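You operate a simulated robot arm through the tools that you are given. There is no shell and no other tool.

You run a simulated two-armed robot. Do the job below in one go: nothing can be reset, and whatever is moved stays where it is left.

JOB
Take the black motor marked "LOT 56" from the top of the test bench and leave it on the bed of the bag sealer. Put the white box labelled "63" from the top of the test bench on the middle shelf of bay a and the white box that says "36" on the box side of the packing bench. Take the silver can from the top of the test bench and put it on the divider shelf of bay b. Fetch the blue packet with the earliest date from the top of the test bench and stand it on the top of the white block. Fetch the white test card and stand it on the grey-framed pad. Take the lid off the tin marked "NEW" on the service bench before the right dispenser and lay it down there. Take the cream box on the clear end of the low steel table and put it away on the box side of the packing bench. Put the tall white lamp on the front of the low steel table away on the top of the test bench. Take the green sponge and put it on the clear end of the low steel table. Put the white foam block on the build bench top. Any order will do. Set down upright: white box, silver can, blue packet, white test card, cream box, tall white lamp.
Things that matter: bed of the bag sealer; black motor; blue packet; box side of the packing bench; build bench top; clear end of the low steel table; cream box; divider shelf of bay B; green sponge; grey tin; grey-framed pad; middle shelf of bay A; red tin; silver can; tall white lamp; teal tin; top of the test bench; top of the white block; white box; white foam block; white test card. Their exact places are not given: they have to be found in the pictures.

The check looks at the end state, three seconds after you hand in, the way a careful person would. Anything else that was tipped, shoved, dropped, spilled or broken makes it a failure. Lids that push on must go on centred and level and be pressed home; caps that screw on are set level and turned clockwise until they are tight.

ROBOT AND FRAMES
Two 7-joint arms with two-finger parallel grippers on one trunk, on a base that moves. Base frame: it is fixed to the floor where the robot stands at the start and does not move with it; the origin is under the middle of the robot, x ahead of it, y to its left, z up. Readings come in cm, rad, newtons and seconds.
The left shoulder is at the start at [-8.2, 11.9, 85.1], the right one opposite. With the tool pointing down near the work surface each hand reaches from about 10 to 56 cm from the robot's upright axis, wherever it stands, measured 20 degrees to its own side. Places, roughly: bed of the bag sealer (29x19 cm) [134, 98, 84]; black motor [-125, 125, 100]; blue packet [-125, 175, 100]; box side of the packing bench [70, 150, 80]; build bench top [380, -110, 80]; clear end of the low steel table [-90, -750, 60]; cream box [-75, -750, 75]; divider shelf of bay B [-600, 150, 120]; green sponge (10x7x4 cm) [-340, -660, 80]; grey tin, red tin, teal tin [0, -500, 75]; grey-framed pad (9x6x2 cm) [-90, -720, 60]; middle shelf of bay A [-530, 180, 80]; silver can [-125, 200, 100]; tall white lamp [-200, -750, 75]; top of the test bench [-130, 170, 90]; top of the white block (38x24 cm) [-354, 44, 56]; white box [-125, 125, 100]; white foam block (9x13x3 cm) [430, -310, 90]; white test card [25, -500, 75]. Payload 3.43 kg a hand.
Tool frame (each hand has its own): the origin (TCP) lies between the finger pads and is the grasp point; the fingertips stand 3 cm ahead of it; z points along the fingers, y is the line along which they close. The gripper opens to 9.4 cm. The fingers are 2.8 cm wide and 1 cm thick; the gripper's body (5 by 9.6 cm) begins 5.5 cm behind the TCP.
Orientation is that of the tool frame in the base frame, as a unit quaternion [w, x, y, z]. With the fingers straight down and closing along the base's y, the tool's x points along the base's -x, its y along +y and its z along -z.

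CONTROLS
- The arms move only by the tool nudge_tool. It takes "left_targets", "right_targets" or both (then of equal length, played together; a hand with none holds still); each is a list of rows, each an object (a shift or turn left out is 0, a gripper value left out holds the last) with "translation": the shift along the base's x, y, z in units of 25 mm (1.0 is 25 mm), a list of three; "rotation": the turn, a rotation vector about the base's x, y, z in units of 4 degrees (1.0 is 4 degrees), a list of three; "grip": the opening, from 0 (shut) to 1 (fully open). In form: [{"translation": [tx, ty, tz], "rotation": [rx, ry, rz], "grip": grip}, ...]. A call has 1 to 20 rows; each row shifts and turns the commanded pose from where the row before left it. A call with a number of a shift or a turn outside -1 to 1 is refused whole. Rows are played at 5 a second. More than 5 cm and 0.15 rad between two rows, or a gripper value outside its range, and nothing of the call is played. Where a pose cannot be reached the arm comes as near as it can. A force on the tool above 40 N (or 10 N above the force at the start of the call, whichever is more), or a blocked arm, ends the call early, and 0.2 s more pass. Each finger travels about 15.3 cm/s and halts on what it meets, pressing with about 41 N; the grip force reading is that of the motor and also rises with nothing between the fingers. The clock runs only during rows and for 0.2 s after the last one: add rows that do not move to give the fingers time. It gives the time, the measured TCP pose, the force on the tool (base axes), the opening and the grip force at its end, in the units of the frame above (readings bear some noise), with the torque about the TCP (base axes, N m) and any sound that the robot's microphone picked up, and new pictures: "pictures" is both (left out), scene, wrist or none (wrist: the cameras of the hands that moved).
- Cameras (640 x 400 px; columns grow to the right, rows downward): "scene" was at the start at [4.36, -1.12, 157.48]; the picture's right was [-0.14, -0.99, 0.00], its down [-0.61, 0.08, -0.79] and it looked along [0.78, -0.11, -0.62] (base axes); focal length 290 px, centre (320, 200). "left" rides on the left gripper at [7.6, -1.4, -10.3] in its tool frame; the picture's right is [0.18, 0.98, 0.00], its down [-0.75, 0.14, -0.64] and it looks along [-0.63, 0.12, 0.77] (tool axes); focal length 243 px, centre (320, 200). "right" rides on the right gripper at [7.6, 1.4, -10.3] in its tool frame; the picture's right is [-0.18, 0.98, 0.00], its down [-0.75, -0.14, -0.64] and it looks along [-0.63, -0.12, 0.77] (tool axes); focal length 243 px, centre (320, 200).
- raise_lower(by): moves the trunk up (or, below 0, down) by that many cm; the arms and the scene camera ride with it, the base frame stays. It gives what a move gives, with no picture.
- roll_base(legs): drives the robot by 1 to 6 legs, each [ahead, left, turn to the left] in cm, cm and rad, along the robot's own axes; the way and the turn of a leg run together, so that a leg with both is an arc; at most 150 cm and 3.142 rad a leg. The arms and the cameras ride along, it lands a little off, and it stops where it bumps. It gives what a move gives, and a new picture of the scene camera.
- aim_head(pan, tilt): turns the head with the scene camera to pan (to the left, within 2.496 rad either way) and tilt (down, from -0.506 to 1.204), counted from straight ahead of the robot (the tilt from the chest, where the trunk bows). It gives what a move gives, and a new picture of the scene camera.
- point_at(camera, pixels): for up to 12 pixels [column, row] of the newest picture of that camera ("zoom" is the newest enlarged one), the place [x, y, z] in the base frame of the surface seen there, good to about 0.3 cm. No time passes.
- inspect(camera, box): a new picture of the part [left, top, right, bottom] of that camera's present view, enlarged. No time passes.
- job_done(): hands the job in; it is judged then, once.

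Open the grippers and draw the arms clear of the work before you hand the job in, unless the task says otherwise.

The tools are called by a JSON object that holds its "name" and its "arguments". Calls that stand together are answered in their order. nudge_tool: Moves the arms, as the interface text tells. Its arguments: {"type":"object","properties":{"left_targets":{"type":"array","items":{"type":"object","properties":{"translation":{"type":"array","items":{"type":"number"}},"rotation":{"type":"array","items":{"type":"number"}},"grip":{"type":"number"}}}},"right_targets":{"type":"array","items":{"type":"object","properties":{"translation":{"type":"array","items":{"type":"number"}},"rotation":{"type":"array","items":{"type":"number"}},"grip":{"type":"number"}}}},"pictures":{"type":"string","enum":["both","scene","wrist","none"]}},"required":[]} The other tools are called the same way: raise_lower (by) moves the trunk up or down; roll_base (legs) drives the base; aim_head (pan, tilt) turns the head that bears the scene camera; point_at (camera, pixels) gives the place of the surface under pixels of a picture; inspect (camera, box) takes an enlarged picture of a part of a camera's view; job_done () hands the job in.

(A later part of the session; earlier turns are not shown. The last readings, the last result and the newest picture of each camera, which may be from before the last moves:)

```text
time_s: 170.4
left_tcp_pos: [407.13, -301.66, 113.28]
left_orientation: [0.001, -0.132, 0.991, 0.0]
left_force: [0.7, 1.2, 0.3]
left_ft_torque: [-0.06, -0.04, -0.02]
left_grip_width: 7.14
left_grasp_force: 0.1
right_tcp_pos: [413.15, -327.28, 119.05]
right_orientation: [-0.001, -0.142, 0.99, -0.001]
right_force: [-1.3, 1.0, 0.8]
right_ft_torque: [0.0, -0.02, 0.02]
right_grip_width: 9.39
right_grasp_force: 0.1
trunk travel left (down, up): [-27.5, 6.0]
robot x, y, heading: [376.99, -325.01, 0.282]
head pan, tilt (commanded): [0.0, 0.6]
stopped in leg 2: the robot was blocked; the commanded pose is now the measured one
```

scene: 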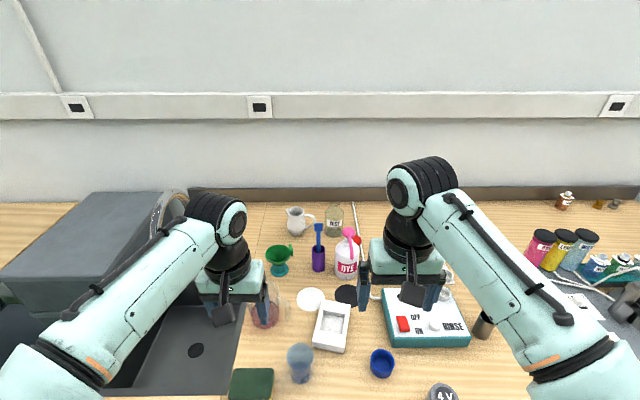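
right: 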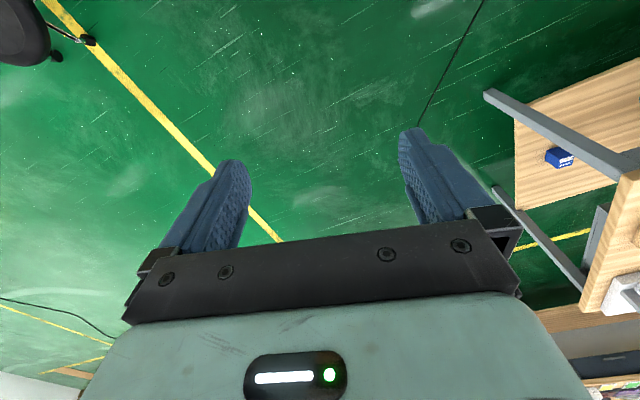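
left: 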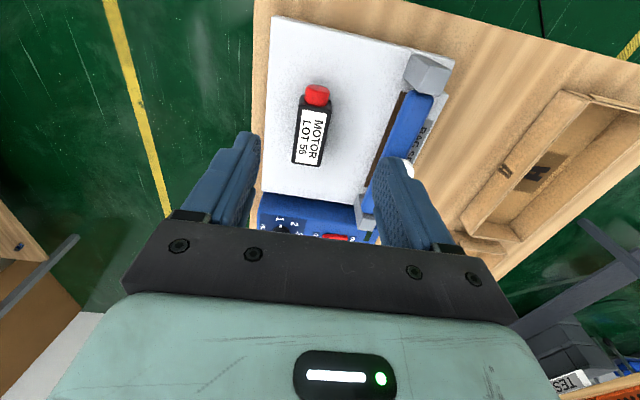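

The base was blocked after ~10 cm of leg 2. I back off a little and look at what was touched.

{"name": "roll_base", "arguments": {"legs": [[-8, 0, 0]]}}

{"name": "aim_head", "arguments": {"pan": 0.0, "tilt": 1.1}}

{"name": "aim_head", "arguments": {"pan": 0.5, "tilt": 0.5}}

```text
time_s: 171.5
left_tcp_pos: [399.45, -304.18, 113.26]
left_orientation: [0.0, -0.133, 0.991, 0.001]
left_force: [0.1, 0.4, -0.2]
left_ft_torque: [0.0, 0.0, -0.02]
left_grip_width: 7.16
left_grasp_force: 0.0
right_tcp_pos: [405.42, -329.67, 119.12]
right_orientation: [-0.001, -0.14, 0.99, 0.0]
right_force: [0.0, -0.6, 0.5]
right_ft_torque: [0.0, -0.04, -0.03]
right_grip_width: 9.42
right_grasp_force: 0.0
trunk travel left (down, up): [-27.5, 6.0]
robot x, y, heading: [369.3, -327.45, 0.28]
head pan, tilt (commanded): [0.0, 0.6]
```

scene: 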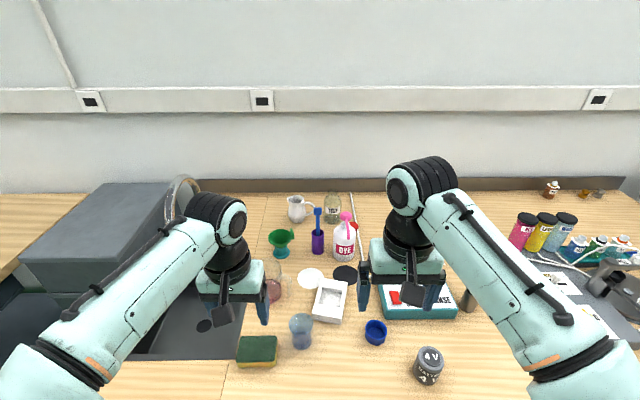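

```text
time_s: 172.4
left_tcp_pos: [399.52, -304.1, 113.24]
left_orientation: [0.0, -0.133, 0.991, 0.001]
left_force: [0.4, 0.2, 0.1]
left_ft_torque: [0.02, -0.01, -0.01]
left_grip_width: 7.13
left_grasp_force: 0.1
right_tcp_pos: [405.49, -329.72, 119.06]
right_orientation: [-0.002, -0.14, 0.99, 0.0]
right_force: [0.3, 0.3, -0.3]
right_ft_torque: [0.01, -0.01, -0.01]
right_grip_width: 9.38
right_grasp_force: 0.0
trunk travel left (down, up): [-27.5, 6.0]
robot x, y, heading: [369.13, -327.49, 0.283]
head pan, tilt (commanded): [0.0, 1.1]
```

scene: 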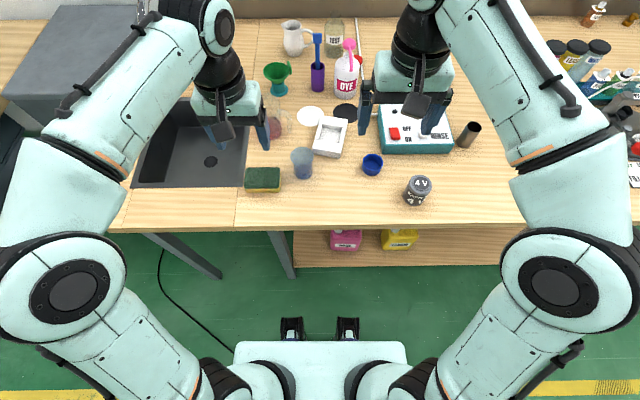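

```text
time_s: 173.4
left_tcp_pos: [399.51, -304.24, 113.23]
left_orientation: [0.001, -0.132, 0.991, 0.001]
left_force: [0.7, 0.0, -0.6]
left_ft_torque: [-0.03, 0.02, -0.02]
left_grip_width: 7.12
left_grasp_force: 0.0
right_tcp_pos: [405.53, -329.72, 118.9]
right_orientation: [-0.001, -0.14, 0.99, 0.0]
right_force: [-0.8, 0.4, 0.9]
right_ft_torque: [0.0, -0.01, -0.01]
right_grip_width: 9.38
right_grasp_force: 0.1
trunk travel left (down, up): [-27.5, 6.0]
robot x, y, heading: [369.24, -327.45, 0.279]
head pan, tilt (commanded): [0.499, 0.499]
```

scene: 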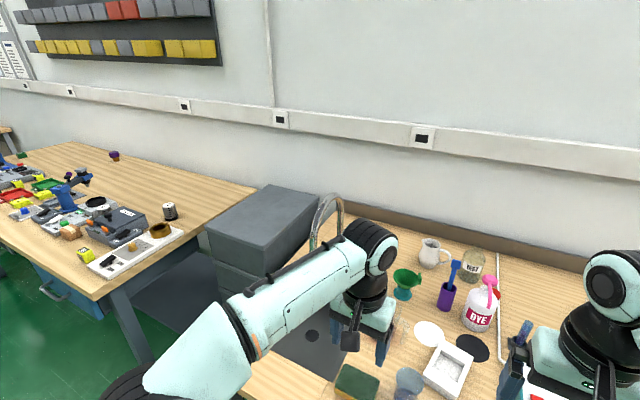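

{"name": "point_at", "arguments": {"camera": "scene", "pixels": [[325, 200], [312, 240], [340, 225], [370, 225], [330, 265], [240, 330]]}}

{"name": "aim_head", "arguments": {"pan": 0.0, "tilt": 1.1}}

{"name": "point_at", "arguments": {"camera": "scene", "pixels": [[320, 264], [320, 245], [280, 265], [270, 228], [180, 232], [190, 255], [345, 240], [420, 230]]}}

```text
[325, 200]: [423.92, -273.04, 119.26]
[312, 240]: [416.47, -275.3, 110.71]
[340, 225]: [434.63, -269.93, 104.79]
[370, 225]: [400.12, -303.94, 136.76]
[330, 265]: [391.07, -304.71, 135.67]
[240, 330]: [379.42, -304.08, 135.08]
```

```text
time_s: 174.4
left_tcp_pos: [399.59, -304.13, 113.06]
left_orientation: [0.001, -0.132, 0.991, 0.002]
left_force: [0.0, -0.1, -0.6]
left_ft_torque: [0.03, -0.02, -0.01]
left_grip_width: 7.15
left_grasp_force: 0.1
right_tcp_pos: [405.49, -329.59, 119.19]
right_orientation: [-0.002, -0.141, 0.99, -0.001]
right_force: [-0.7, 0.2, 0.7]
right_ft_torque: [-0.04, 0.02, 0.0]
right_grip_width: 9.41
right_grasp_force: 0.0
trunk travel left (down, up): [-27.5, 6.0]
robot x, y, heading: [369.41, -327.64, 0.284]
head pan, tilt (commanded): [0.0, 1.1]
```

scene: 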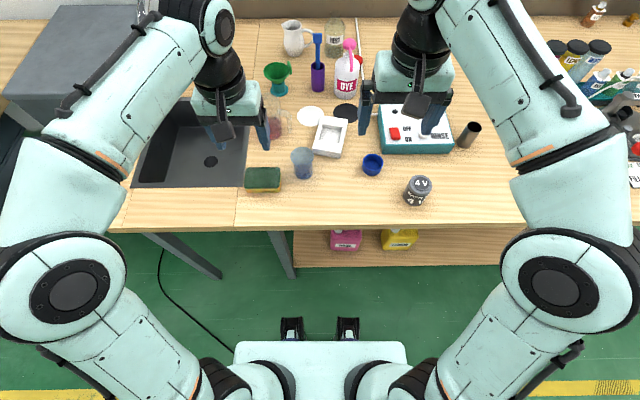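

```text
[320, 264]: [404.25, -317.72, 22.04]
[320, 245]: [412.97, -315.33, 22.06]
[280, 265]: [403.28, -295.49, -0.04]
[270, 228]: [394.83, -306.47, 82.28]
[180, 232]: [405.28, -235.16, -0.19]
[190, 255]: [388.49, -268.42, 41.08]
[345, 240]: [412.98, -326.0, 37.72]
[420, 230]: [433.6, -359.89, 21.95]
```

The faucet is not near my arm; the block came from low down near the shelf/leg, so I keep ≥24 cm from this bench. I measure neighbours of the foam block.

{"name": "point_at", "arguments": {"camera": "scene", "pixels": [[348, 70], [348, 42], [345, 90], [384, 108], [384, 150], [302, 160], [280, 122], [317, 60], [331, 135], [372, 165]]}}

{"name": "roll_base", "arguments": {"legs": [[5, 0, 0]]}}

```text
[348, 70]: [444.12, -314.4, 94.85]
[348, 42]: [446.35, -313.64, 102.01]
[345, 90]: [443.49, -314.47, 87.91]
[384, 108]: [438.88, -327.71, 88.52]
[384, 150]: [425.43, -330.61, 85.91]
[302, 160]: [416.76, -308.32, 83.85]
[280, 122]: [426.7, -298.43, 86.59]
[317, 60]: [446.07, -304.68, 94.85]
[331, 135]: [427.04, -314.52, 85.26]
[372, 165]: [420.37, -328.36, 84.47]
```

```text
time_s: 175.3
left_tcp_pos: [404.35, -302.8, 113.18]
left_orientation: [0.0, -0.132, 0.991, 0.0]
left_force: [1.0, -1.0, 0.4]
left_ft_torque: [0.0, 0.03, 0.0]
left_grip_width: 7.16
left_grasp_force: 0.1
right_tcp_pos: [410.4, -328.26, 119.06]
right_orientation: [0.0, -0.14, 0.99, 0.0]
right_force: [0.9, -0.1, -0.3]
right_ft_torque: [-0.01, 0.03, 0.01]
right_grip_width: 9.41
right_grasp_force: 0.0
trunk travel left (down, up): [-27.5, 6.0]
robot x, y, heading: [374.37, -325.89, 0.281]
head pan, tilt (commanded): [0.0, 1.1]
```

scene: 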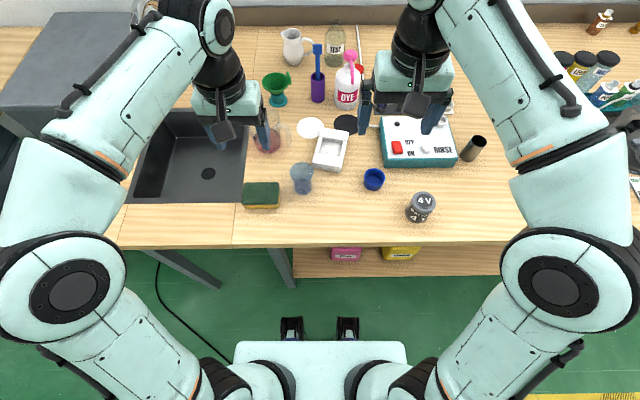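

I move the right hand above the right wall of the foam block, turning it −12° and pre-setting a 4 cm opening.

{"name": "nudge_tool", "arguments": {"right_targets": [{"translation": [0.815, 0.515, -0.6], "rotation": [0, 0, -0.375], "grip": 0.42}, {"translation": [0.815, 0.515, -0.6], "rotation": [0, 0, -0.375], "grip": 0.42}, {"translation": [0.815, 0.515, -0.6], "rotation": [0, 0, -0.375], "grip": 0.42}, {"translation": [0.815, 0.515, -0.6], "rotation": [0, 0, -0.375], "grip": 0.42}, {"translation": [0.815, 0.515, -0.6], "rotation": [0, 0, -0.375], "grip": 0.42}, {"translation": [0.815, 0.515, -0.6], "rotation": [0, 0, -0.375], "grip": 0.42}, {"translation": [0.815, 0.515, -0.6], "rotation": [0, 0, -0.375], "grip": 0.42}, {"translation": [0.815, 0.515, -0.6], "rotation": [0, 0, -0.375], "grip": 0.42}, {"translation": [0, 0, -1]}, {"translation": [0, 0, -1]}]}}

```text
time_s: 177.5
left_tcp_pos: [404.25, -302.76, 113.21]
left_orientation: [0.001, -0.133, 0.991, 0.0]
left_force: [1.0, 0.7, -1.0]
left_ft_torque: [-0.01, -0.02, 0.01]
left_grip_width: 7.17
left_grasp_force: 0.2
right_tcp_pos: [423.64, -319.39, 101.17]
right_orientation: [-0.001, -0.036, 0.999, 0.0]
right_force: [-0.4, -0.5, 1.0]
right_ft_torque: [-0.01, -0.03, 0.01]
right_grip_width: 3.95
right_grasp_force: 0.0
right hand out of reach, approached as far as the arm can: row 6, 7, 8
trunk travel left (down, up): [-27.5, 6.0]
robot x, y, heading: [373.89, -326.18, 0.278]
head pan, tilt (commanded): [0.0, 1.1]
```

scene: 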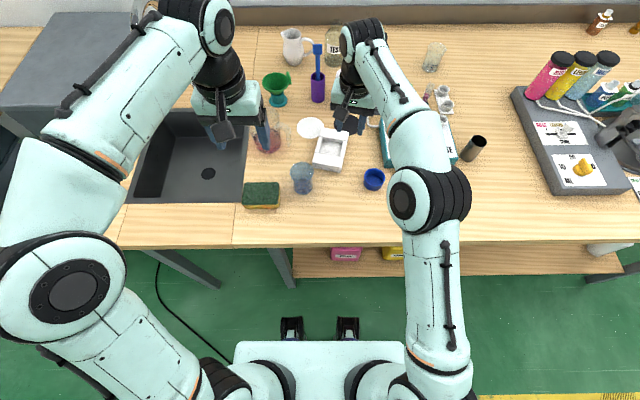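
right: 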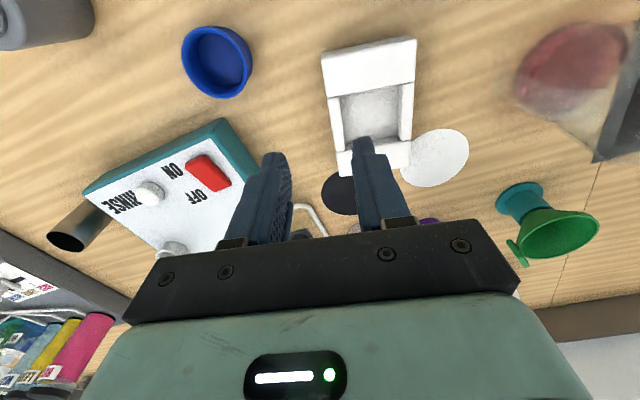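

{"name": "point_at", "arguments": {"camera": "right", "pixels": [[324, 55], [415, 42], [331, 100], [344, 135], [337, 120], [400, 110], [408, 110], [338, 160], [342, 110], [370, 110], [331, 120], [345, 100]]}}

```text
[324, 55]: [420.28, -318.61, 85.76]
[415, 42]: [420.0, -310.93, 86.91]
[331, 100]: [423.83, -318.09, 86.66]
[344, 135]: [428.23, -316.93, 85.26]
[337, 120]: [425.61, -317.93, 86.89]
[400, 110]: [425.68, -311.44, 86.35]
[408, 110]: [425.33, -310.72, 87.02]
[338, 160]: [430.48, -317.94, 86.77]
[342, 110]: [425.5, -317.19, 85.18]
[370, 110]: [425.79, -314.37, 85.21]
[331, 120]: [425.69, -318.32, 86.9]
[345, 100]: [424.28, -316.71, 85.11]
```

Wall centre is at (425.8,-318.0), pocket floor z=85.1. I descend to just above the floor.

{"name": "nudge_tool", "arguments": {"right_targets": [{"translation": [0.293, 0.187, -0.6]}, {"translation": [0.293, 0.187, -0.6]}, {"translation": [0.293, 0.187, -0.6]}, {"translation": [0, 0, -1]}, {"translation": [0, 0, -1]}, {"translation": [0, 0, 0]}], "pictures": "wrist"}}

```text
time_s: 178.9
left_tcp_pos: [404.1, -302.78, 113.18]
left_orientation: [0.001, -0.132, 0.991, 0.0]
left_force: [0.8, -0.8, 0.2]
left_ft_torque: [0.01, 0.03, 0.0]
left_grip_width: 7.14
left_grasp_force: 0.1
right_tcp_pos: [425.86, -317.97, 91.78]
right_orientation: [-0.001, -0.037, 0.999, 0.0]
right_force: [-0.2, 0.7, -0.2]
right_ft_torque: [-0.01, 0.0, -0.04]
right_grip_width: 3.97
right_grasp_force: 0.0
trunk travel left (down, up): [-27.5, 6.0]
robot x, y, heading: [373.64, -325.89, 0.279]
head pan, tilt (commanded): [0.0, 1.1]
```

right: 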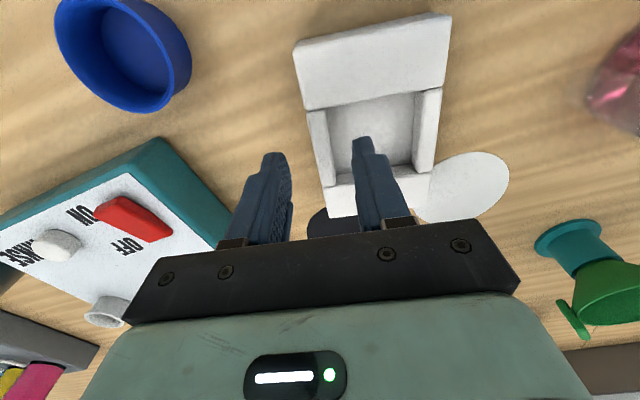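

{"name": "nudge_tool", "arguments": {"right_targets": [{"translation": [0, 0, -0.8]}, {"translation": [0, 0, -0.42]}, {"translation": [0, 0, 0]}], "pictures": "wrist"}}

```text
time_s: 179.7
left_tcp_pos: [404.29, -302.73, 113.2]
left_orientation: [0.0, -0.133, 0.991, 0.0]
left_force: [-0.7, -0.7, 1.0]
left_ft_torque: [-0.02, -0.01, 0.02]
left_grip_width: 7.16
left_grasp_force: 0.0
right_tcp_pos: [425.76, -318.11, 88.53]
right_orientation: [-0.001, -0.037, 0.999, -0.001]
right_force: [0.4, -0.6, -0.1]
right_ft_torque: [-0.01, 0.03, -0.01]
right_grip_width: 3.98
right_grasp_force: 0.0
trunk travel left (down, up): [-27.5, 6.0]
robot x, y, heading: [374.12, -326.19, 0.282]
head pan, tilt (commanded): [0.0, 1.1]
```

right: 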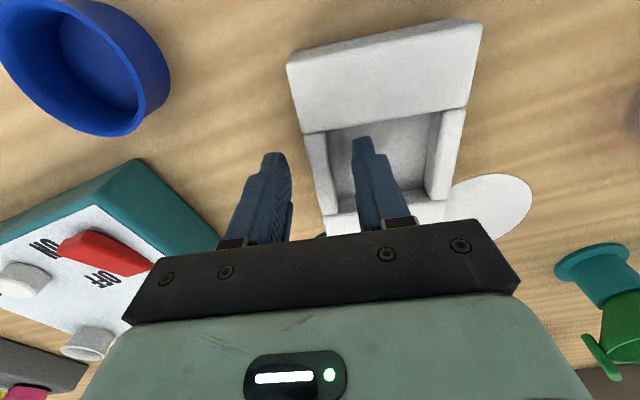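

The inner finger is inside the pocket, the wall between the fingers. I close and lift slowly.

{"name": "nudge_tool", "arguments": {"right_targets": [{"grip": 0}, {"grip": 0}, {"grip": 0}, {"translation": [0, 0, 0.4], "grip": 0}, {"translation": [0, 0, 0.6], "grip": 0}, {"translation": [0, 0, 1], "grip": 0}, {"grip": 0}], "pictures": "wrist"}}

```text
time_s: 181.3
left_tcp_pos: [404.3, -302.85, 113.26]
left_orientation: [0.0, -0.133, 0.991, 0.001]
left_force: [-0.4, 0.7, -0.9]
left_ft_torque: [0.0, 0.01, -0.02]
left_grip_width: 7.12
left_grasp_force: 0.0
right_tcp_pos: [425.67, -317.96, 93.51]
right_orientation: [-0.002, -0.036, 0.999, 0.0]
right_force: [0.1, -1.1, -0.5]
right_ft_torque: [0.02, 0.0, 0.01]
right_grip_width: 1.0
right_grasp_force: 40.6
trunk travel left (down, up): [-27.5, 6.0]
robot x, y, heading: [374.2, -326.61, 0.284]
head pan, tilt (commanded): [0.0, 1.1]
```

right: 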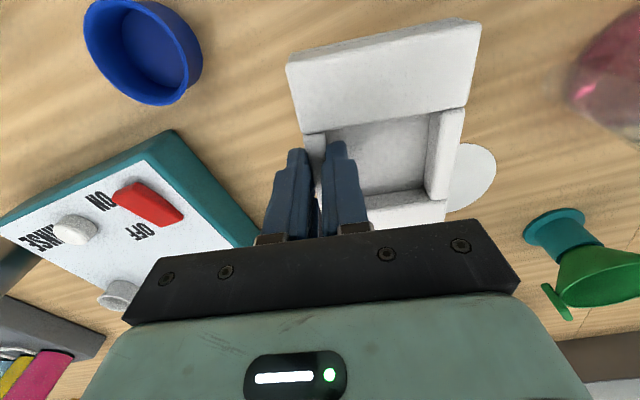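

The foam block is lifted. I raise it straight up and then draw it back.

{"name": "nudge_tool", "arguments": {"right_targets": [{"translation": [0, 0, 1]}, {"translation": [0, 0, 1]}, {"translation": [0, 0, 1]}, {"translation": [0, 0, 1]}, {"translation": [-0.6, -0.2, 0.7]}, {"translation": [-0.8, -0.3, 0.7]}, {"translation": [-0.9, -0.4, 0.6]}, {"translation": [-0.9, -0.4, 0.5]}, {"translation": [-0.9, -0.4, 0]}], "pictures": "both"}}

```text
time_s: 183.3
left_tcp_pos: [404.13, -302.78, 113.17]
left_orientation: [0.0, -0.132, 0.991, 0.001]
left_force: [0.2, 1.0, -0.5]
left_ft_torque: [-0.02, 0.02, 0.06]
left_grip_width: 7.13
left_grasp_force: 0.0
right_tcp_pos: [424.71, -318.44, 102.68]
right_orientation: [-0.001, -0.036, 0.999, 0.0]
right_force: [0.2, 0.2, 0.2]
right_ft_torque: [0.01, -0.03, 0.02]
right_grip_width: 1.0
right_grasp_force: 41.0
right hand out of reach, approached as far as the arm can: row 3, 4, 5, 6, 7, 8, 9
trunk travel left (down, up): [-27.5, 6.0]
robot x, y, heading: [374.15, -326.1, 0.278]
head pan, tilt (commanded): [0.0, 1.1]
```

scene: 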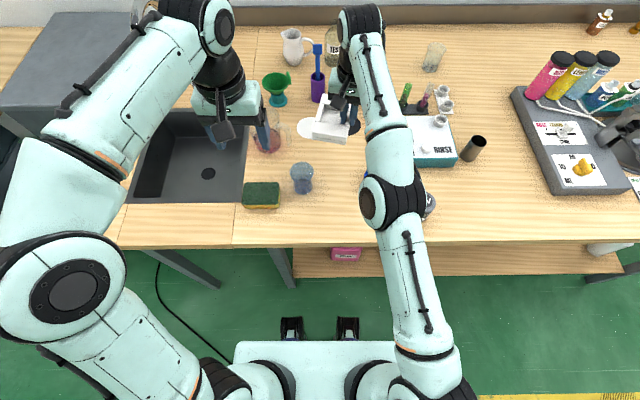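
right: 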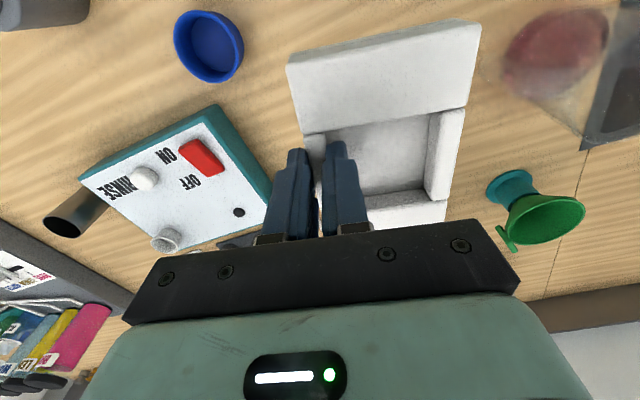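

The arm got stuck at the reach limit on the way up. I drive the base back a little with the foam in the air (bottom z≈98 clears everything nearby).

{"name": "nudge_tool", "arguments": {"right_targets": [{"translation": [-0.5, -0.2, 0]}, {"translation": [-0.5, -0.2, 0]}], "pictures": "none"}}

```text
time_s: 183.9
left_tcp_pos: [404.22, -302.79, 113.21]
left_orientation: [0.001, -0.132, 0.991, 0.0]
left_force: [0.9, -0.8, -0.1]
left_ft_torque: [-0.02, -0.01, 0.01]
left_grip_width: 7.16
left_grasp_force: 0.0
right_tcp_pos: [424.78, -318.56, 102.55]
right_orientation: [-0.001, -0.036, 0.999, 0.0]
right_force: [0.0, 0.4, 0.9]
right_ft_torque: [-0.01, 0.03, -0.02]
right_grip_width: 1.0
right_grasp_force: 40.6
right hand out of reach, approached as far as the arm can: row 1, 2
trunk travel left (down, up): [-27.5, 6.0]
robot x, y, heading: [373.68, -326.31, 0.279]
head pan, tilt (commanded): [0.0, 1.1]
```

{"name": "nudge_tool", "arguments": {"right_targets": [{"translation": [0, 0, -0.5]}, {"translation": [-0.2, -0.5, -0.3]}, {"translation": [-0.2, -0.5, 0]}], "pictures": "none"}}

```text
time_s: 184.7
left_tcp_pos: [404.25, -302.81, 113.15]
left_orientation: [0.001, -0.132, 0.991, 0.001]
left_force: [0.1, 0.1, 0.0]
left_ft_torque: [0.01, 0.0, 0.0]
left_grip_width: 7.13
left_grasp_force: 0.2
right_tcp_pos: [425.77, -320.18, 101.32]
right_orientation: [-0.002, -0.038, 0.999, 0.0]
right_force: [0.1, 0.7, 0.1]
right_ft_torque: [0.01, 0.0, -0.01]
right_grip_width: 0.99
right_grasp_force: 41.0
right hand out of reach, approached as far as the arm can: row 2, 3
trunk travel left (down, up): [-27.5, 6.0]
robot x, y, heading: [374.01, -326.23, 0.285]
head pan, tilt (commanded): [0.0, 1.1]
```

{"name": "point_at", "arguments": {"camera": "scene", "pixels": [[302, 166], [300, 172], [262, 183], [430, 198], [472, 138], [424, 110], [406, 85]]}}

{"name": "nudge_tool", "arguments": {"right_targets": [{"translation": [0.1, -0.6, 0]}, {"translation": [0.0, -0.6, 0]}, {"translation": [0.0, -0.6, 0.3]}], "pictures": "scene"}}

```text
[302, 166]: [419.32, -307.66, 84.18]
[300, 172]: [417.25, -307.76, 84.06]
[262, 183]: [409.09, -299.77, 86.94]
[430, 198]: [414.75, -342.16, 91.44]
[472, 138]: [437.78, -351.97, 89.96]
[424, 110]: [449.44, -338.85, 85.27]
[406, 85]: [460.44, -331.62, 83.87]
```

```text
time_s: 185.5
left_tcp_pos: [404.28, -302.83, 113.18]
left_orientation: [0.001, -0.132, 0.991, 0.001]
left_force: [0.5, -0.4, -0.7]
left_ft_torque: [0.01, -0.03, -0.01]
left_grip_width: 7.14
left_grasp_force: 0.0
right_tcp_pos: [426.96, -324.25, 102.57]
right_orientation: [-0.001, -0.037, 0.999, 0.0]
right_force: [-0.4, -0.6, 0.0]
right_ft_torque: [-0.01, -0.02, 0.01]
right_grip_width: 1.04
right_grasp_force: 40.8
right hand out of reach, approached as far as the arm can: row 1, 2
trunk travel left (down, up): [-27.5, 6.0]
robot x, y, heading: [373.79, -326.15, 0.278]
head pan, tilt (commanded): [0.0, 1.1]
```

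scene: 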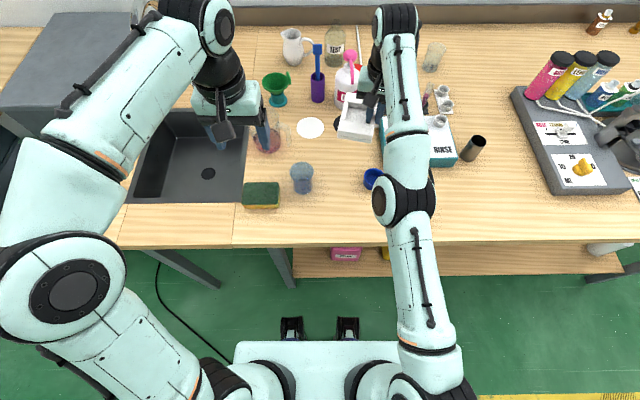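

It is freeing up when moved to the right. I continue back and up.

{"name": "nudge_tool", "arguments": {"right_targets": [{"translation": [-0.5, -0.5, 0.2]}, {"translation": [-0.8, -0.3, 0.3]}, {"translation": [-0.9, -0.3, 0.4]}, {"translation": [-0.9, -0.3, 0.5]}], "pictures": "none"}}

```text
time_s: 186.5
left_tcp_pos: [404.23, -302.7, 113.3]
left_orientation: [0.001, -0.132, 0.991, 0.0]
left_force: [0.5, -0.4, -0.3]
left_ft_torque: [-0.01, 0.01, 0.02]
left_grip_width: 7.14
left_grasp_force: 0.1
right_tcp_pos: [424.86, -325.63, 108.09]
right_orientation: [0.0, -0.038, 0.999, 0.0]
right_force: [-0.4, 0.6, -0.2]
right_ft_torque: [0.02, -0.01, 0.02]
right_grip_width: 1.02
right_grasp_force: 40.9
right hand out of reach, approached as far as the arm can: row 1, 2, 3, 4
trunk travel left (down, up): [-27.5, 6.0]
robot x, y, heading: [373.9, -325.69, 0.283]
head pan, tilt (commanded): [0.0, 1.1]
```

I turn the hand back by +12° to release what seems a wrist limit, then move back.

{"name": "nudge_tool", "arguments": {"right_targets": [{"rotation": [0, 0, 0.8]}, {"rotation": [0, 0, 0.8]}, {"rotation": [0, 0, 0.8]}, {"rotation": [0, 0, 0.6]}, {"translation": [-0.6, -0.3, 0.2]}, {"translation": [-0.8, -0.3, 0.3]}, {"translation": [-0.9, -0.3, 0.3]}], "pictures": "scene"}}

```text
time_s: 188.1
left_tcp_pos: [404.1, -302.85, 113.17]
left_orientation: [0.001, -0.132, 0.991, -0.001]
left_force: [0.3, 0.4, -0.3]
left_ft_torque: [-0.02, 0.03, -0.01]
left_grip_width: 7.15
left_grasp_force: 0.1
right_tcp_pos: [420.43, -327.28, 110.16]
right_orientation: [0.001, -0.142, 0.99, 0.0]
right_force: [0.0, 0.6, -0.5]
right_ft_torque: [-0.01, -0.02, 0.01]
right_grip_width: 1.0
right_grasp_force: 40.8
right hand out of reach, approached as far as the arm can: row 5, 6
trunk travel left (down, up): [-27.5, 6.0]
robot x, y, heading: [374.41, -326.53, 0.287]
head pan, tilt (commanded): [0.0, 1.1]
```

scene: 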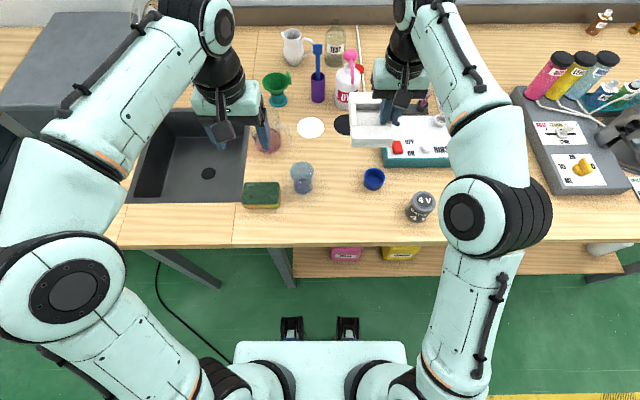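

Free again. I continue drawing the hand back to its home position.

{"name": "nudge_tool", "arguments": {"right_targets": [{"translation": [-0.9, -0.25, 0.3]}, {"translation": [-0.9, -0.25, 0.3]}, {"translation": [-0.9, -0.25, 0.3]}, {"translation": [-0.9, -0.25, 0.3]}], "pictures": "none"}}

{"name": "roll_base", "arguments": {"legs": [[-35, 0, 0]]}}

```text
time_s: 189.1
left_tcp_pos: [404.19, -302.73, 113.25]
left_orientation: [0.0, -0.132, 0.991, 0.001]
left_force: [-0.3, 0.0, 0.3]
left_ft_torque: [0.01, 0.01, 0.0]
left_grip_width: 7.16
left_grasp_force: 0.0
right_tcp_pos: [411.52, -329.85, 113.21]
right_orientation: [0.0, -0.141, 0.99, 0.0]
right_force: [-0.8, -0.1, 0.3]
right_ft_torque: [0.01, -0.02, 0.0]
right_grip_width: 1.01
right_grasp_force: 40.8
trunk travel left (down, up): [-27.5, 6.0]
robot x, y, heading: [374.02, -326.16, 0.282]
head pan, tilt (commanded): [0.0, 1.1]
```

```text
time_s: 191.4
left_tcp_pos: [371.34, -312.51, 113.21]
left_orientation: [0.001, -0.132, 0.991, 0.001]
left_force: [0.0, -1.0, 0.5]
left_ft_torque: [-0.02, -0.04, 0.01]
left_grip_width: 7.12
left_grasp_force: 0.1
right_tcp_pos: [378.45, -339.61, 113.28]
right_orientation: [-0.001, -0.14, 0.99, 0.0]
right_force: [-1.6, 0.6, 0.8]
right_ft_torque: [-0.01, -0.01, -0.02]
right_grip_width: 1.03
right_grasp_force: 40.8
trunk travel left (down, up): [-27.5, 6.0]
robot x, y, heading: [340.67, -335.94, 0.281]
head pan, tilt (commanded): [0.0, 1.1]
```

scene: 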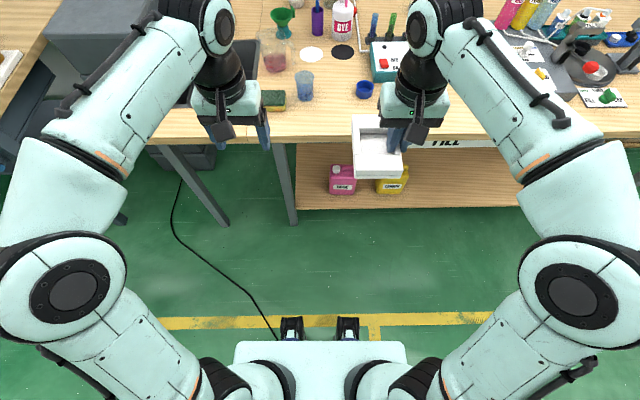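

I drive left along the aisle to the build bench, carrying the foam block in the right hand.

{"name": "roll_base", "arguments": {"legs": [[-2, 115, 0.01], [0, 115, 0.01]]}}

{"name": "aim_head", "arguments": {"pan": 0.0, "tilt": 0.75}}

```text
time_s: 211.5
left_tcp_pos: [299.62, -94.26, 113.24]
left_orientation: [0.0, -0.156, 0.988, 0.002]
left_force: [-0.6, -0.6, -0.5]
left_ft_torque: [0.01, -0.01, 0.01]
left_grip_width: 7.15
left_grasp_force: 0.1
right_tcp_pos: [308.2, -120.9, 113.08]
right_orientation: [-0.001, -0.165, 0.986, 0.0]
right_force: [0.2, -0.5, -0.2]
right_ft_torque: [-0.04, -0.04, 0.05]
right_grip_width: 0.99
right_grasp_force: 40.1
trunk travel left (down, up): [-27.5, 6.0]
robot x, y, heading: [270.41, -118.96, 0.331]
head pan, tilt (commanded): [0.0, 1.1]
```

scene: 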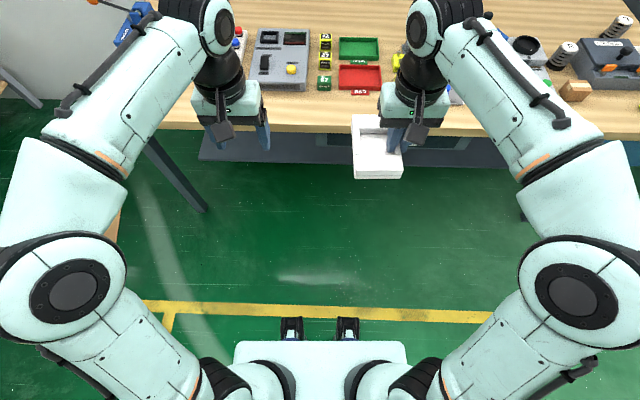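

```text
time_s: 212.3
left_tcp_pos: [299.68, -94.07, 113.22]
left_orientation: [0.001, -0.156, 0.988, 0.001]
left_force: [-1.4, 0.2, -0.3]
left_ft_torque: [0.0, 0.05, 0.0]
left_grip_width: 7.12
left_grasp_force: 0.1
right_tcp_pos: [308.26, -120.85, 113.18]
right_orientation: [-0.002, -0.164, 0.987, 0.0]
right_force: [0.6, 0.5, -0.3]
right_ft_torque: [-0.07, 0.0, -0.02]
right_grip_width: 1.01
right_grasp_force: 40.9
trunk travel left (down, up): [-27.5, 6.0]
robot x, y, heading: [270.47, -118.58, 0.324]
head pan, tilt (commanded): [0.0, 0.75]
```

scene: 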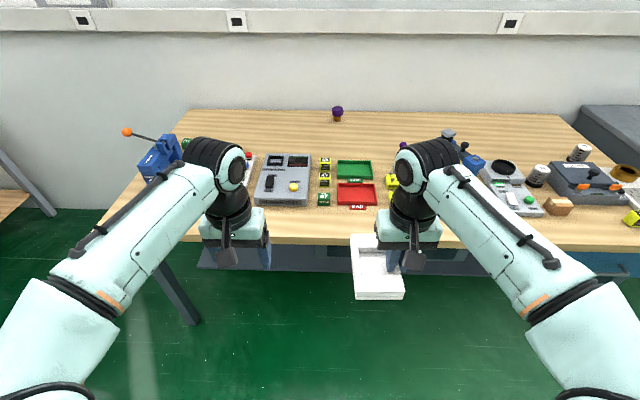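

{"name": "point_at", "arguments": {"camera": "scene", "pixels": [[330, 240], [357, 209], [290, 205], [265, 200], [324, 208], [240, 240], [460, 245], [420, 190], [395, 185], [450, 200], [470, 220], [310, 150]]}}

{"name": "inspect", "arguments": {"camera": "scene", "box": [230, 130, 560, 260]}}

```text
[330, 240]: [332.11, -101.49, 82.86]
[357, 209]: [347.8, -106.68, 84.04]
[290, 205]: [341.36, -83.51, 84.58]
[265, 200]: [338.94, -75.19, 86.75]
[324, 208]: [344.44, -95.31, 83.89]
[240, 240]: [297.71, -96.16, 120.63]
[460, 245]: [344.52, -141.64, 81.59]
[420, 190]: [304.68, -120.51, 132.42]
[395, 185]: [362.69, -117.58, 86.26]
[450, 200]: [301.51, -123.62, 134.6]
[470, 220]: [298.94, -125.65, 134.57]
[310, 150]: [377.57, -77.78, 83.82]
```

```text
1.94 times, centred on (395, 195) of scene
```

zoom: 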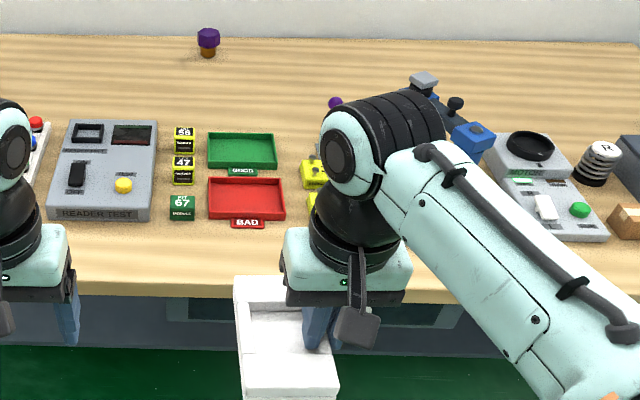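

The strip before the trays is 13.5 cm deep. I shift right 30 cm to look for a deeper free spot.

{"name": "roll_base", "arguments": {"legs": [[0, -30, -0.03]]}}

{"name": "inspect", "arguments": {"camera": "scene", "box": [200, 100, 460, 270]}}

```text
time_s: 215.6
left_tcp_pos: [309.49, -123.37, 113.15]
left_orientation: [0.001, -0.142, 0.99, 0.001]
left_force: [-0.3, -0.3, 0.3]
left_ft_torque: [0.02, 0.0, -0.02]
left_grip_width: 7.13
left_grasp_force: 0.0
right_tcp_pos: [317.41, -150.45, 113.31]
right_orientation: [0.0, -0.151, 0.989, -0.001]
right_force: [-0.4, 0.6, -0.1]
right_ft_torque: [-0.02, 0.0, -0.03]
right_grip_width: 1.01
right_grasp_force: 40.7
trunk travel left (down, up): [-27.5, 6.0]
robot x, y, heading: [280.1, -147.45, 0.305]
head pan, tilt (commanded): [0.0, 0.75]
```

scene: 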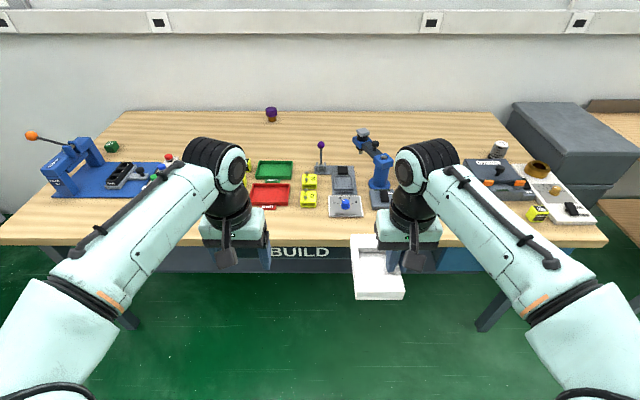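

```text
2.35 times, centred on (330, 185) of scene
```

zoom: 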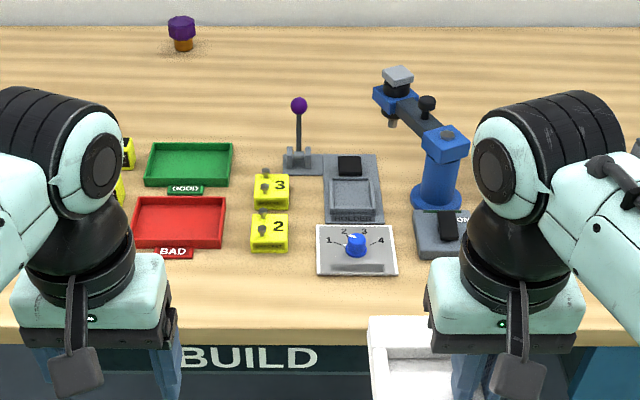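

{"name": "point_at", "arguments": {"camera": "zoom", "pixels": [[270, 256], [270, 325], [355, 278], [238, 250], [238, 200], [300, 240], [180, 262], [420, 258], [240, 330], [345, 330]]}}

```text
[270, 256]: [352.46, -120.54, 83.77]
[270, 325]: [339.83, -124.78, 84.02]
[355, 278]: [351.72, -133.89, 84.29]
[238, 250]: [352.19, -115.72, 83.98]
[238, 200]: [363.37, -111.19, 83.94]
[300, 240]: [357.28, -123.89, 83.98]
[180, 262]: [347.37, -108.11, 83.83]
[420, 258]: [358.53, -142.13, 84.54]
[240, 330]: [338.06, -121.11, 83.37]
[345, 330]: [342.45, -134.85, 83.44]
```

The front strip (13–14 cm deep) is best used with the foam turned 90°. I test turning the right hand −80° in the air.

{"name": "nudge_tool", "arguments": {"right_targets": [{"rotation": [0, 0, -1]}, {"rotation": [0, 0, -1]}, {"rotation": [0, 0, -1]}, {"rotation": [0, 0, -1]}, {"rotation": [0, 0, -1]}, {"rotation": [0, 0, -1]}, {"rotation": [0, 0, -1]}, {"rotation": [0, 0, -1]}, {"rotation": [0, 0, -1]}, {"rotation": [0, 0, -1]}, {"rotation": [0, 0, -1]}, {"rotation": [0, 0, -1]}, {"rotation": [0, 0, -1]}, {"rotation": [0, 0, -1]}, {"rotation": [0, 0, -1]}, {"rotation": [0, 0, -1]}, {"rotation": [0, 0, -1]}, {"rotation": [0, 0, -1]}, {"rotation": [0, 0, -1]}, {"rotation": [0, 0, -1]}], "pictures": "scene"}}

```text
time_s: 219.8
left_tcp_pos: [309.64, -123.38, 113.21]
left_orientation: [0.0, -0.141, 0.99, 0.0]
left_force: [0.2, -0.1, -0.4]
left_ft_torque: [0.02, 0.01, 0.01]
left_grip_width: 7.17
left_grasp_force: 0.0
right_tcp_pos: [317.43, -150.31, 113.17]
right_orientation: [-0.002, 0.521, 0.854, 0.0]
right_force: [0.7, -0.4, -0.5]
right_ft_torque: [-0.02, 0.02, -0.03]
right_grip_width: 1.03
right_grasp_force: 41.0
trunk travel left (down, up): [-27.5, 6.0]
robot x, y, heading: [279.52, -147.19, 0.3]
head pan, tilt (commanded): [0.0, 0.75]
```

scene: 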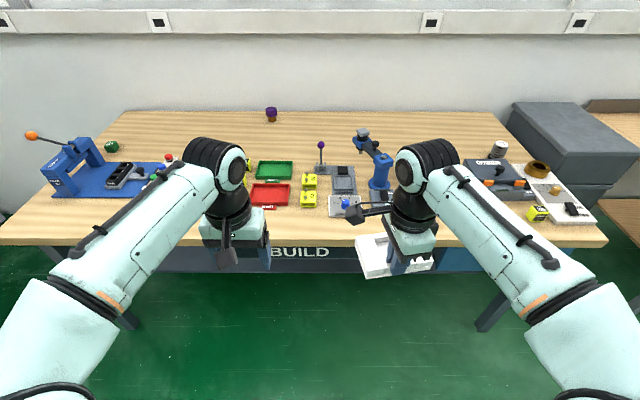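

Turning works. The foam now lies crosswise; I turn 10° more and drive so that the hand comes over the strip in front of the red tray.

{"name": "nudge_tool", "arguments": {"right_targets": [{"rotation": [0, 0, -1]}, {"rotation": [0, 0, -1]}, {"rotation": [0, 0, -0.5]}], "pictures": "none"}}

{"name": "roll_base", "arguments": {"legs": [[31, 25, 0]]}}

```text
time_s: 220.6
left_tcp_pos: [309.57, -123.32, 113.11]
left_orientation: [0.001, -0.142, 0.99, 0.001]
left_force: [-0.2, -0.5, 0.2]
left_ft_torque: [0.0, -0.01, -0.03]
left_grip_width: 7.16
left_grasp_force: 0.0
right_tcp_pos: [317.43, -150.36, 113.11]
right_orientation: [0.0, 0.592, 0.806, 0.0]
right_force: [0.3, -0.5, 0.5]
right_ft_torque: [0.0, -0.01, 0.01]
right_grip_width: 1.03
right_grasp_force: 41.3
trunk travel left (down, up): [-27.5, 6.0]
robot x, y, heading: [279.98, -147.14, 0.303]
head pan, tilt (commanded): [0.0, 0.75]
```

```text
time_s: 223.3
left_tcp_pos: [331.97, -91.02, 113.17]
left_orientation: [0.001, -0.14, 0.99, 0.0]
left_force: [-0.2, -0.5, -0.1]
left_ft_torque: [0.02, 0.03, 0.01]
left_grip_width: 7.15
left_grasp_force: 0.1
right_tcp_pos: [339.76, -117.92, 113.16]
right_orientation: [-0.001, 0.594, 0.805, 0.001]
right_force: [-0.2, -0.9, 0.0]
right_ft_torque: [-0.02, 0.01, 0.03]
right_grip_width: 0.99
right_grasp_force: 41.0
trunk travel left (down, up): [-27.5, 6.0]
robot x, y, heading: [302.12, -115.26, 0.294]
head pan, tilt (commanded): [0.0, 0.75]
```

scene: 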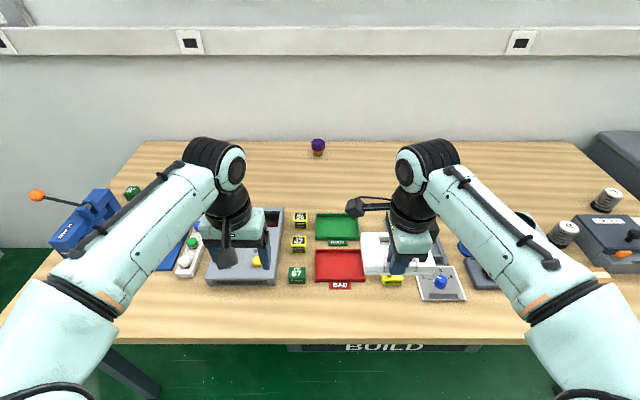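

{"name": "point_at", "arguments": {"camera": "scene", "pixels": [[280, 338], [400, 336], [340, 290], [392, 287], [418, 302], [425, 280], [297, 285], [340, 320], [393, 310]]}}

{"name": "inspect", "arguments": {"camera": "right", "box": [0, 0, 640, 400]}}

```text
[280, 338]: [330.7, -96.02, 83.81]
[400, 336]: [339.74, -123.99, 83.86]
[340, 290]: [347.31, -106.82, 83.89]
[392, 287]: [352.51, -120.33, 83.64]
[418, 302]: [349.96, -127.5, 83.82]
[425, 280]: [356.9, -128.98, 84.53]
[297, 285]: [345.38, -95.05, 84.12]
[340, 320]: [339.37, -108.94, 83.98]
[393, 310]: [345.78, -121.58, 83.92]
```

```text
1.00 times, centred on (320, 200) of right (not enlarged: the box is as wide or as high as the picture)
```

zoom: 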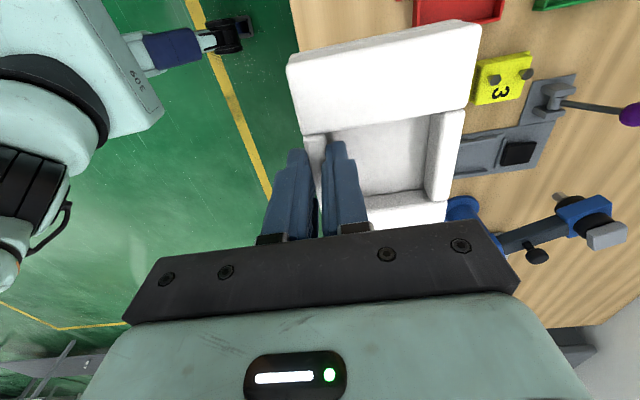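

I shift slightly left/deeper and descend toward the strip.

{"name": "nudge_tool", "arguments": {"right_targets": [{"translation": [0.06, 0.86, 0]}, {"translation": [0, 0, -1]}, {"translation": [0, 0, -1]}, {"translation": [0, 0, -1]}, {"translation": [0, 0, -1]}, {"translation": [0, 0, -1]}, {"translation": [0, 0, -1]}, {"translation": [0, 0, -1]}, {"translation": [0, 0, -1]}, {"translation": [0, 0, 0]}], "pictures": "both"}}

```text
time_s: 225.5
left_tcp_pos: [331.87, -91.02, 113.22]
left_orientation: [0.001, -0.14, 0.99, 0.001]
left_force: [0.6, 0.8, 0.3]
left_ft_torque: [0.01, -0.04, -0.01]
left_grip_width: 7.13
left_grasp_force: 0.1
right_tcp_pos: [339.98, -115.87, 93.43]
right_orientation: [-0.001, 0.594, 0.804, 0.0]
right_force: [-1.1, -0.4, 0.2]
right_ft_torque: [-0.01, -0.02, -0.02]
right_grip_width: 1.0
right_grasp_force: 41.2
trunk travel left (down, up): [-27.5, 6.0]
robot x, y, heading: [302.16, -114.42, 0.3]
head pan, tilt (commanded): [0.0, 0.75]
```

scene: 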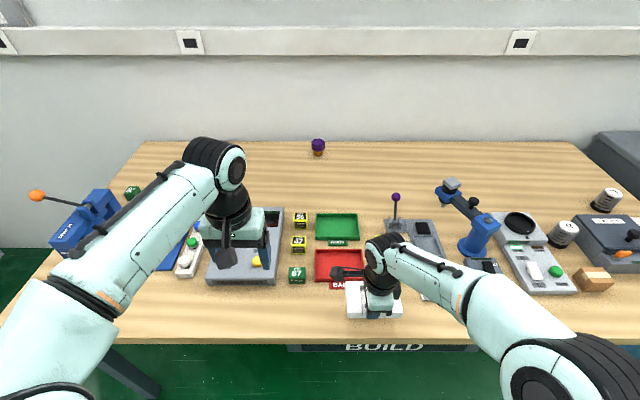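
right: 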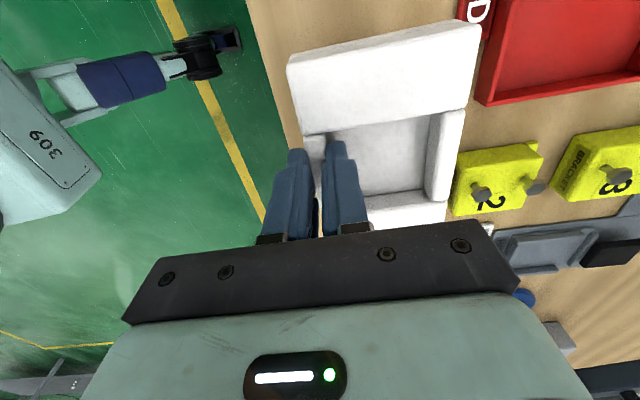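

Clear of the tray and yellow blocks. I lower the last 5 cm carefully.

{"name": "nudge_tool", "arguments": {"right_targets": [{"translation": [0, 0, -0.9]}, {"translation": [0, 0, -0.8]}, {"translation": [0, 0, -0.1]}, {"translation": [0, 0, -0.08]}, {"translation": [0, 0, 0]}], "pictures": "none"}}

```text
time_s: 226.7
left_tcp_pos: [332.02, -91.09, 113.15]
left_orientation: [0.001, -0.139, 0.99, 0.0]
left_force: [0.2, 0.4, 0.1]
left_ft_torque: [0.03, 0.0, 0.01]
left_grip_width: 7.12
left_grasp_force: 0.0
right_tcp_pos: [339.89, -115.82, 88.7]
right_orientation: [-0.001, 0.593, 0.805, 0.0]
right_force: [-0.2, 0.5, 4.8]
right_ft_torque: [-0.25, -0.12, -0.06]
right_grip_width: 1.02
right_grasp_force: 41.0
trunk travel left (down, up): [-27.5, 6.0]
robot x, y, heading: [302.05, -114.81, 0.297]
head pan, tilt (commanded): [0.0, 0.75]
```

Contact felt (4.8 N). I open a bit and lift straight up.

{"name": "nudge_tool", "arguments": {"right_targets": [{"grip": 0.35}, {"grip": 0.35}, {"grip": 0.35}, {"translation": [0, 0, 1]}, {"translation": [0, 0, 1]}, {"translation": [0, 0, 1]}, {"translation": [0, 0, 1]}, {"translation": [0, 0, 1]}, {"translation": [0, 0, 1]}, {"translation": [0, 0, 1]}, {"translation": [0, 0, 1]}, {"translation": [0, 0, 1]}], "pictures": "both"}}

```text
time_s: 229.3
left_tcp_pos: [331.93, -90.97, 113.19]
left_orientation: [0.001, -0.14, 0.99, 0.0]
left_force: [-0.3, 0.4, 0.3]
left_ft_torque: [-0.04, 0.02, 0.01]
left_grip_width: 7.14
left_grasp_force: 0.0
right_tcp_pos: [339.85, -115.97, 111.0]
right_orientation: [-0.001, 0.594, 0.804, 0.001]
right_force: [0.0, 1.0, 0.6]
right_ft_torque: [0.02, -0.03, 0.0]
right_grip_width: 3.29
right_grasp_force: 0.0
trunk travel left (down, up): [-27.5, 6.0]
robot x, y, heading: [301.93, -114.97, 0.289]
head pan, tilt (commanded): [0.0, 0.75]
```

scene: 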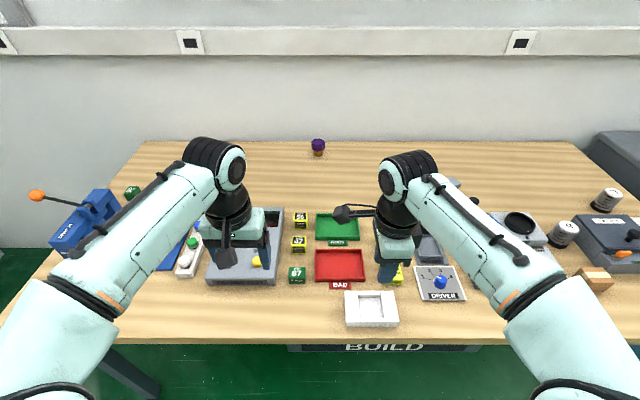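
right: 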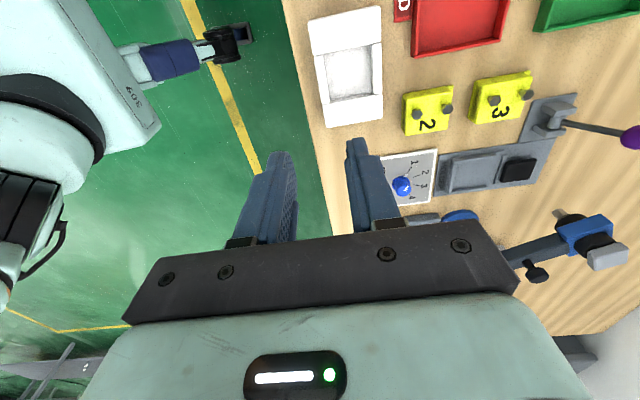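

The foam lies flat on the build bench. I turn the right hand back to its home yaw, then back off.

{"name": "nudge_tool", "arguments": {"right_targets": [{"rotation": [0, 0, 1], "translation": [0, 0, 0.1]}, {"rotation": [0, 0, 1], "translation": [0, 0, 0.1]}, {"rotation": [0, 0, 1], "translation": [0, 0, 0.1]}, {"rotation": [0, 0, 1], "translation": [0, 0, 0.1]}, {"rotation": [0, 0, 1], "translation": [0, 0, 0.1]}, {"rotation": [0, 0, 1]}, {"rotation": [0, 0, 1]}, {"rotation": [0, 0, 1]}, {"rotation": [0, 0, 1]}, {"rotation": [0, 0, 1]}, {"rotation": [0, 0, 1]}, {"rotation": [0, 0, 1]}, {"rotation": [0, 0, 1]}, {"rotation": [0, 0, 1]}, {"rotation": [0, 0, 1]}, {"rotation": [0, 0, 1]}, {"rotation": [0, 0, 1]}, {"rotation": [0, 0, 1]}, {"rotation": [0, 0, 1]}, {"rotation": [0, 0, 1]}], "pictures": "none"}}

{"name": "nudge_tool", "arguments": {"right_targets": [{"rotation": [0, 0, 1], "grip": 1}, {"rotation": [0, 0, 1], "grip": 1}, {"rotation": [0, 0, 0.5], "grip": 1}], "left_targets": [{"grip": 1}, {"grip": 1, "rotation": [0, 0, 0.2]}, {"grip": 1, "rotation": [0, 0, 0.2]}], "pictures": "none"}}

{"name": "roll_base", "arguments": {"legs": [[-40, 0, 0]]}}

```text
time_s: 233.5
left_tcp_pos: [331.97, -91.08, 113.25]
left_orientation: [0.0, -0.14, 0.99, 0.002]
left_force: [-0.3, 0.4, 0.5]
left_ft_torque: [0.02, -0.01, -0.02]
left_grip_width: 7.13
left_grasp_force: 0.0
right_tcp_pos: [339.83, -115.84, 112.28]
right_orientation: [0.0, -0.064, 0.998, 0.0]
right_force: [1.0, 0.3, -0.1]
right_ft_torque: [-0.03, 0.02, -0.02]
right_grip_width: 3.31
right_grasp_force: 0.0
trunk travel left (down, up): [-27.5, 6.0]
robot x, y, heading: [302.23, -114.84, 0.296]
head pan, tilt (commanded): [0.0, 0.75]
```

```text
time_s: 234.3
left_tcp_pos: [331.9, -91.03, 113.32]
left_orientation: [0.001, -0.154, 0.988, 0.001]
left_force: [1.5, -0.5, 0.0]
left_ft_torque: [-0.01, 0.05, -0.03]
left_grip_width: 9.42
left_grasp_force: 0.1
right_tcp_pos: [339.79, -115.87, 112.24]
right_orientation: [0.0, -0.149, 0.989, -0.001]
right_force: [-0.2, -0.5, -0.2]
right_ft_torque: [0.0, -0.03, 0.0]
right_grip_width: 9.43
right_grasp_force: 0.1
trunk travel left (down, up): [-27.5, 6.0]
robot x, y, heading: [301.65, -114.56, 0.296]
head pan, tilt (commanded): [0.0, 0.75]
```

```text
time_s: 236.8
left_tcp_pos: [294.14, -102.65, 113.2]
left_orientation: [0.001, -0.155, 0.988, 0.001]
left_force: [-0.7, -0.1, -0.8]
left_ft_torque: [0.0, 0.02, 0.0]
left_grip_width: 9.39
left_grasp_force: 0.2
right_tcp_pos: [302.06, -127.23, 112.13]
right_orientation: [-0.001, -0.15, 0.989, 0.0]
right_force: [-0.4, -0.3, 1.0]
right_ft_torque: [0.01, -0.01, 0.01]
right_grip_width: 9.4
right_grasp_force: 0.0
trunk travel left (down, up): [-27.5, 6.0]
robot x, y, heading: [264.21, -126.63, 0.299]
head pan, tilt (commanded): [0.0, 0.75]
```

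scene: 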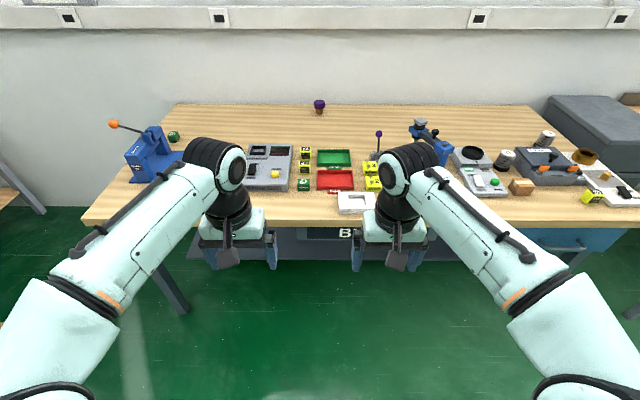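

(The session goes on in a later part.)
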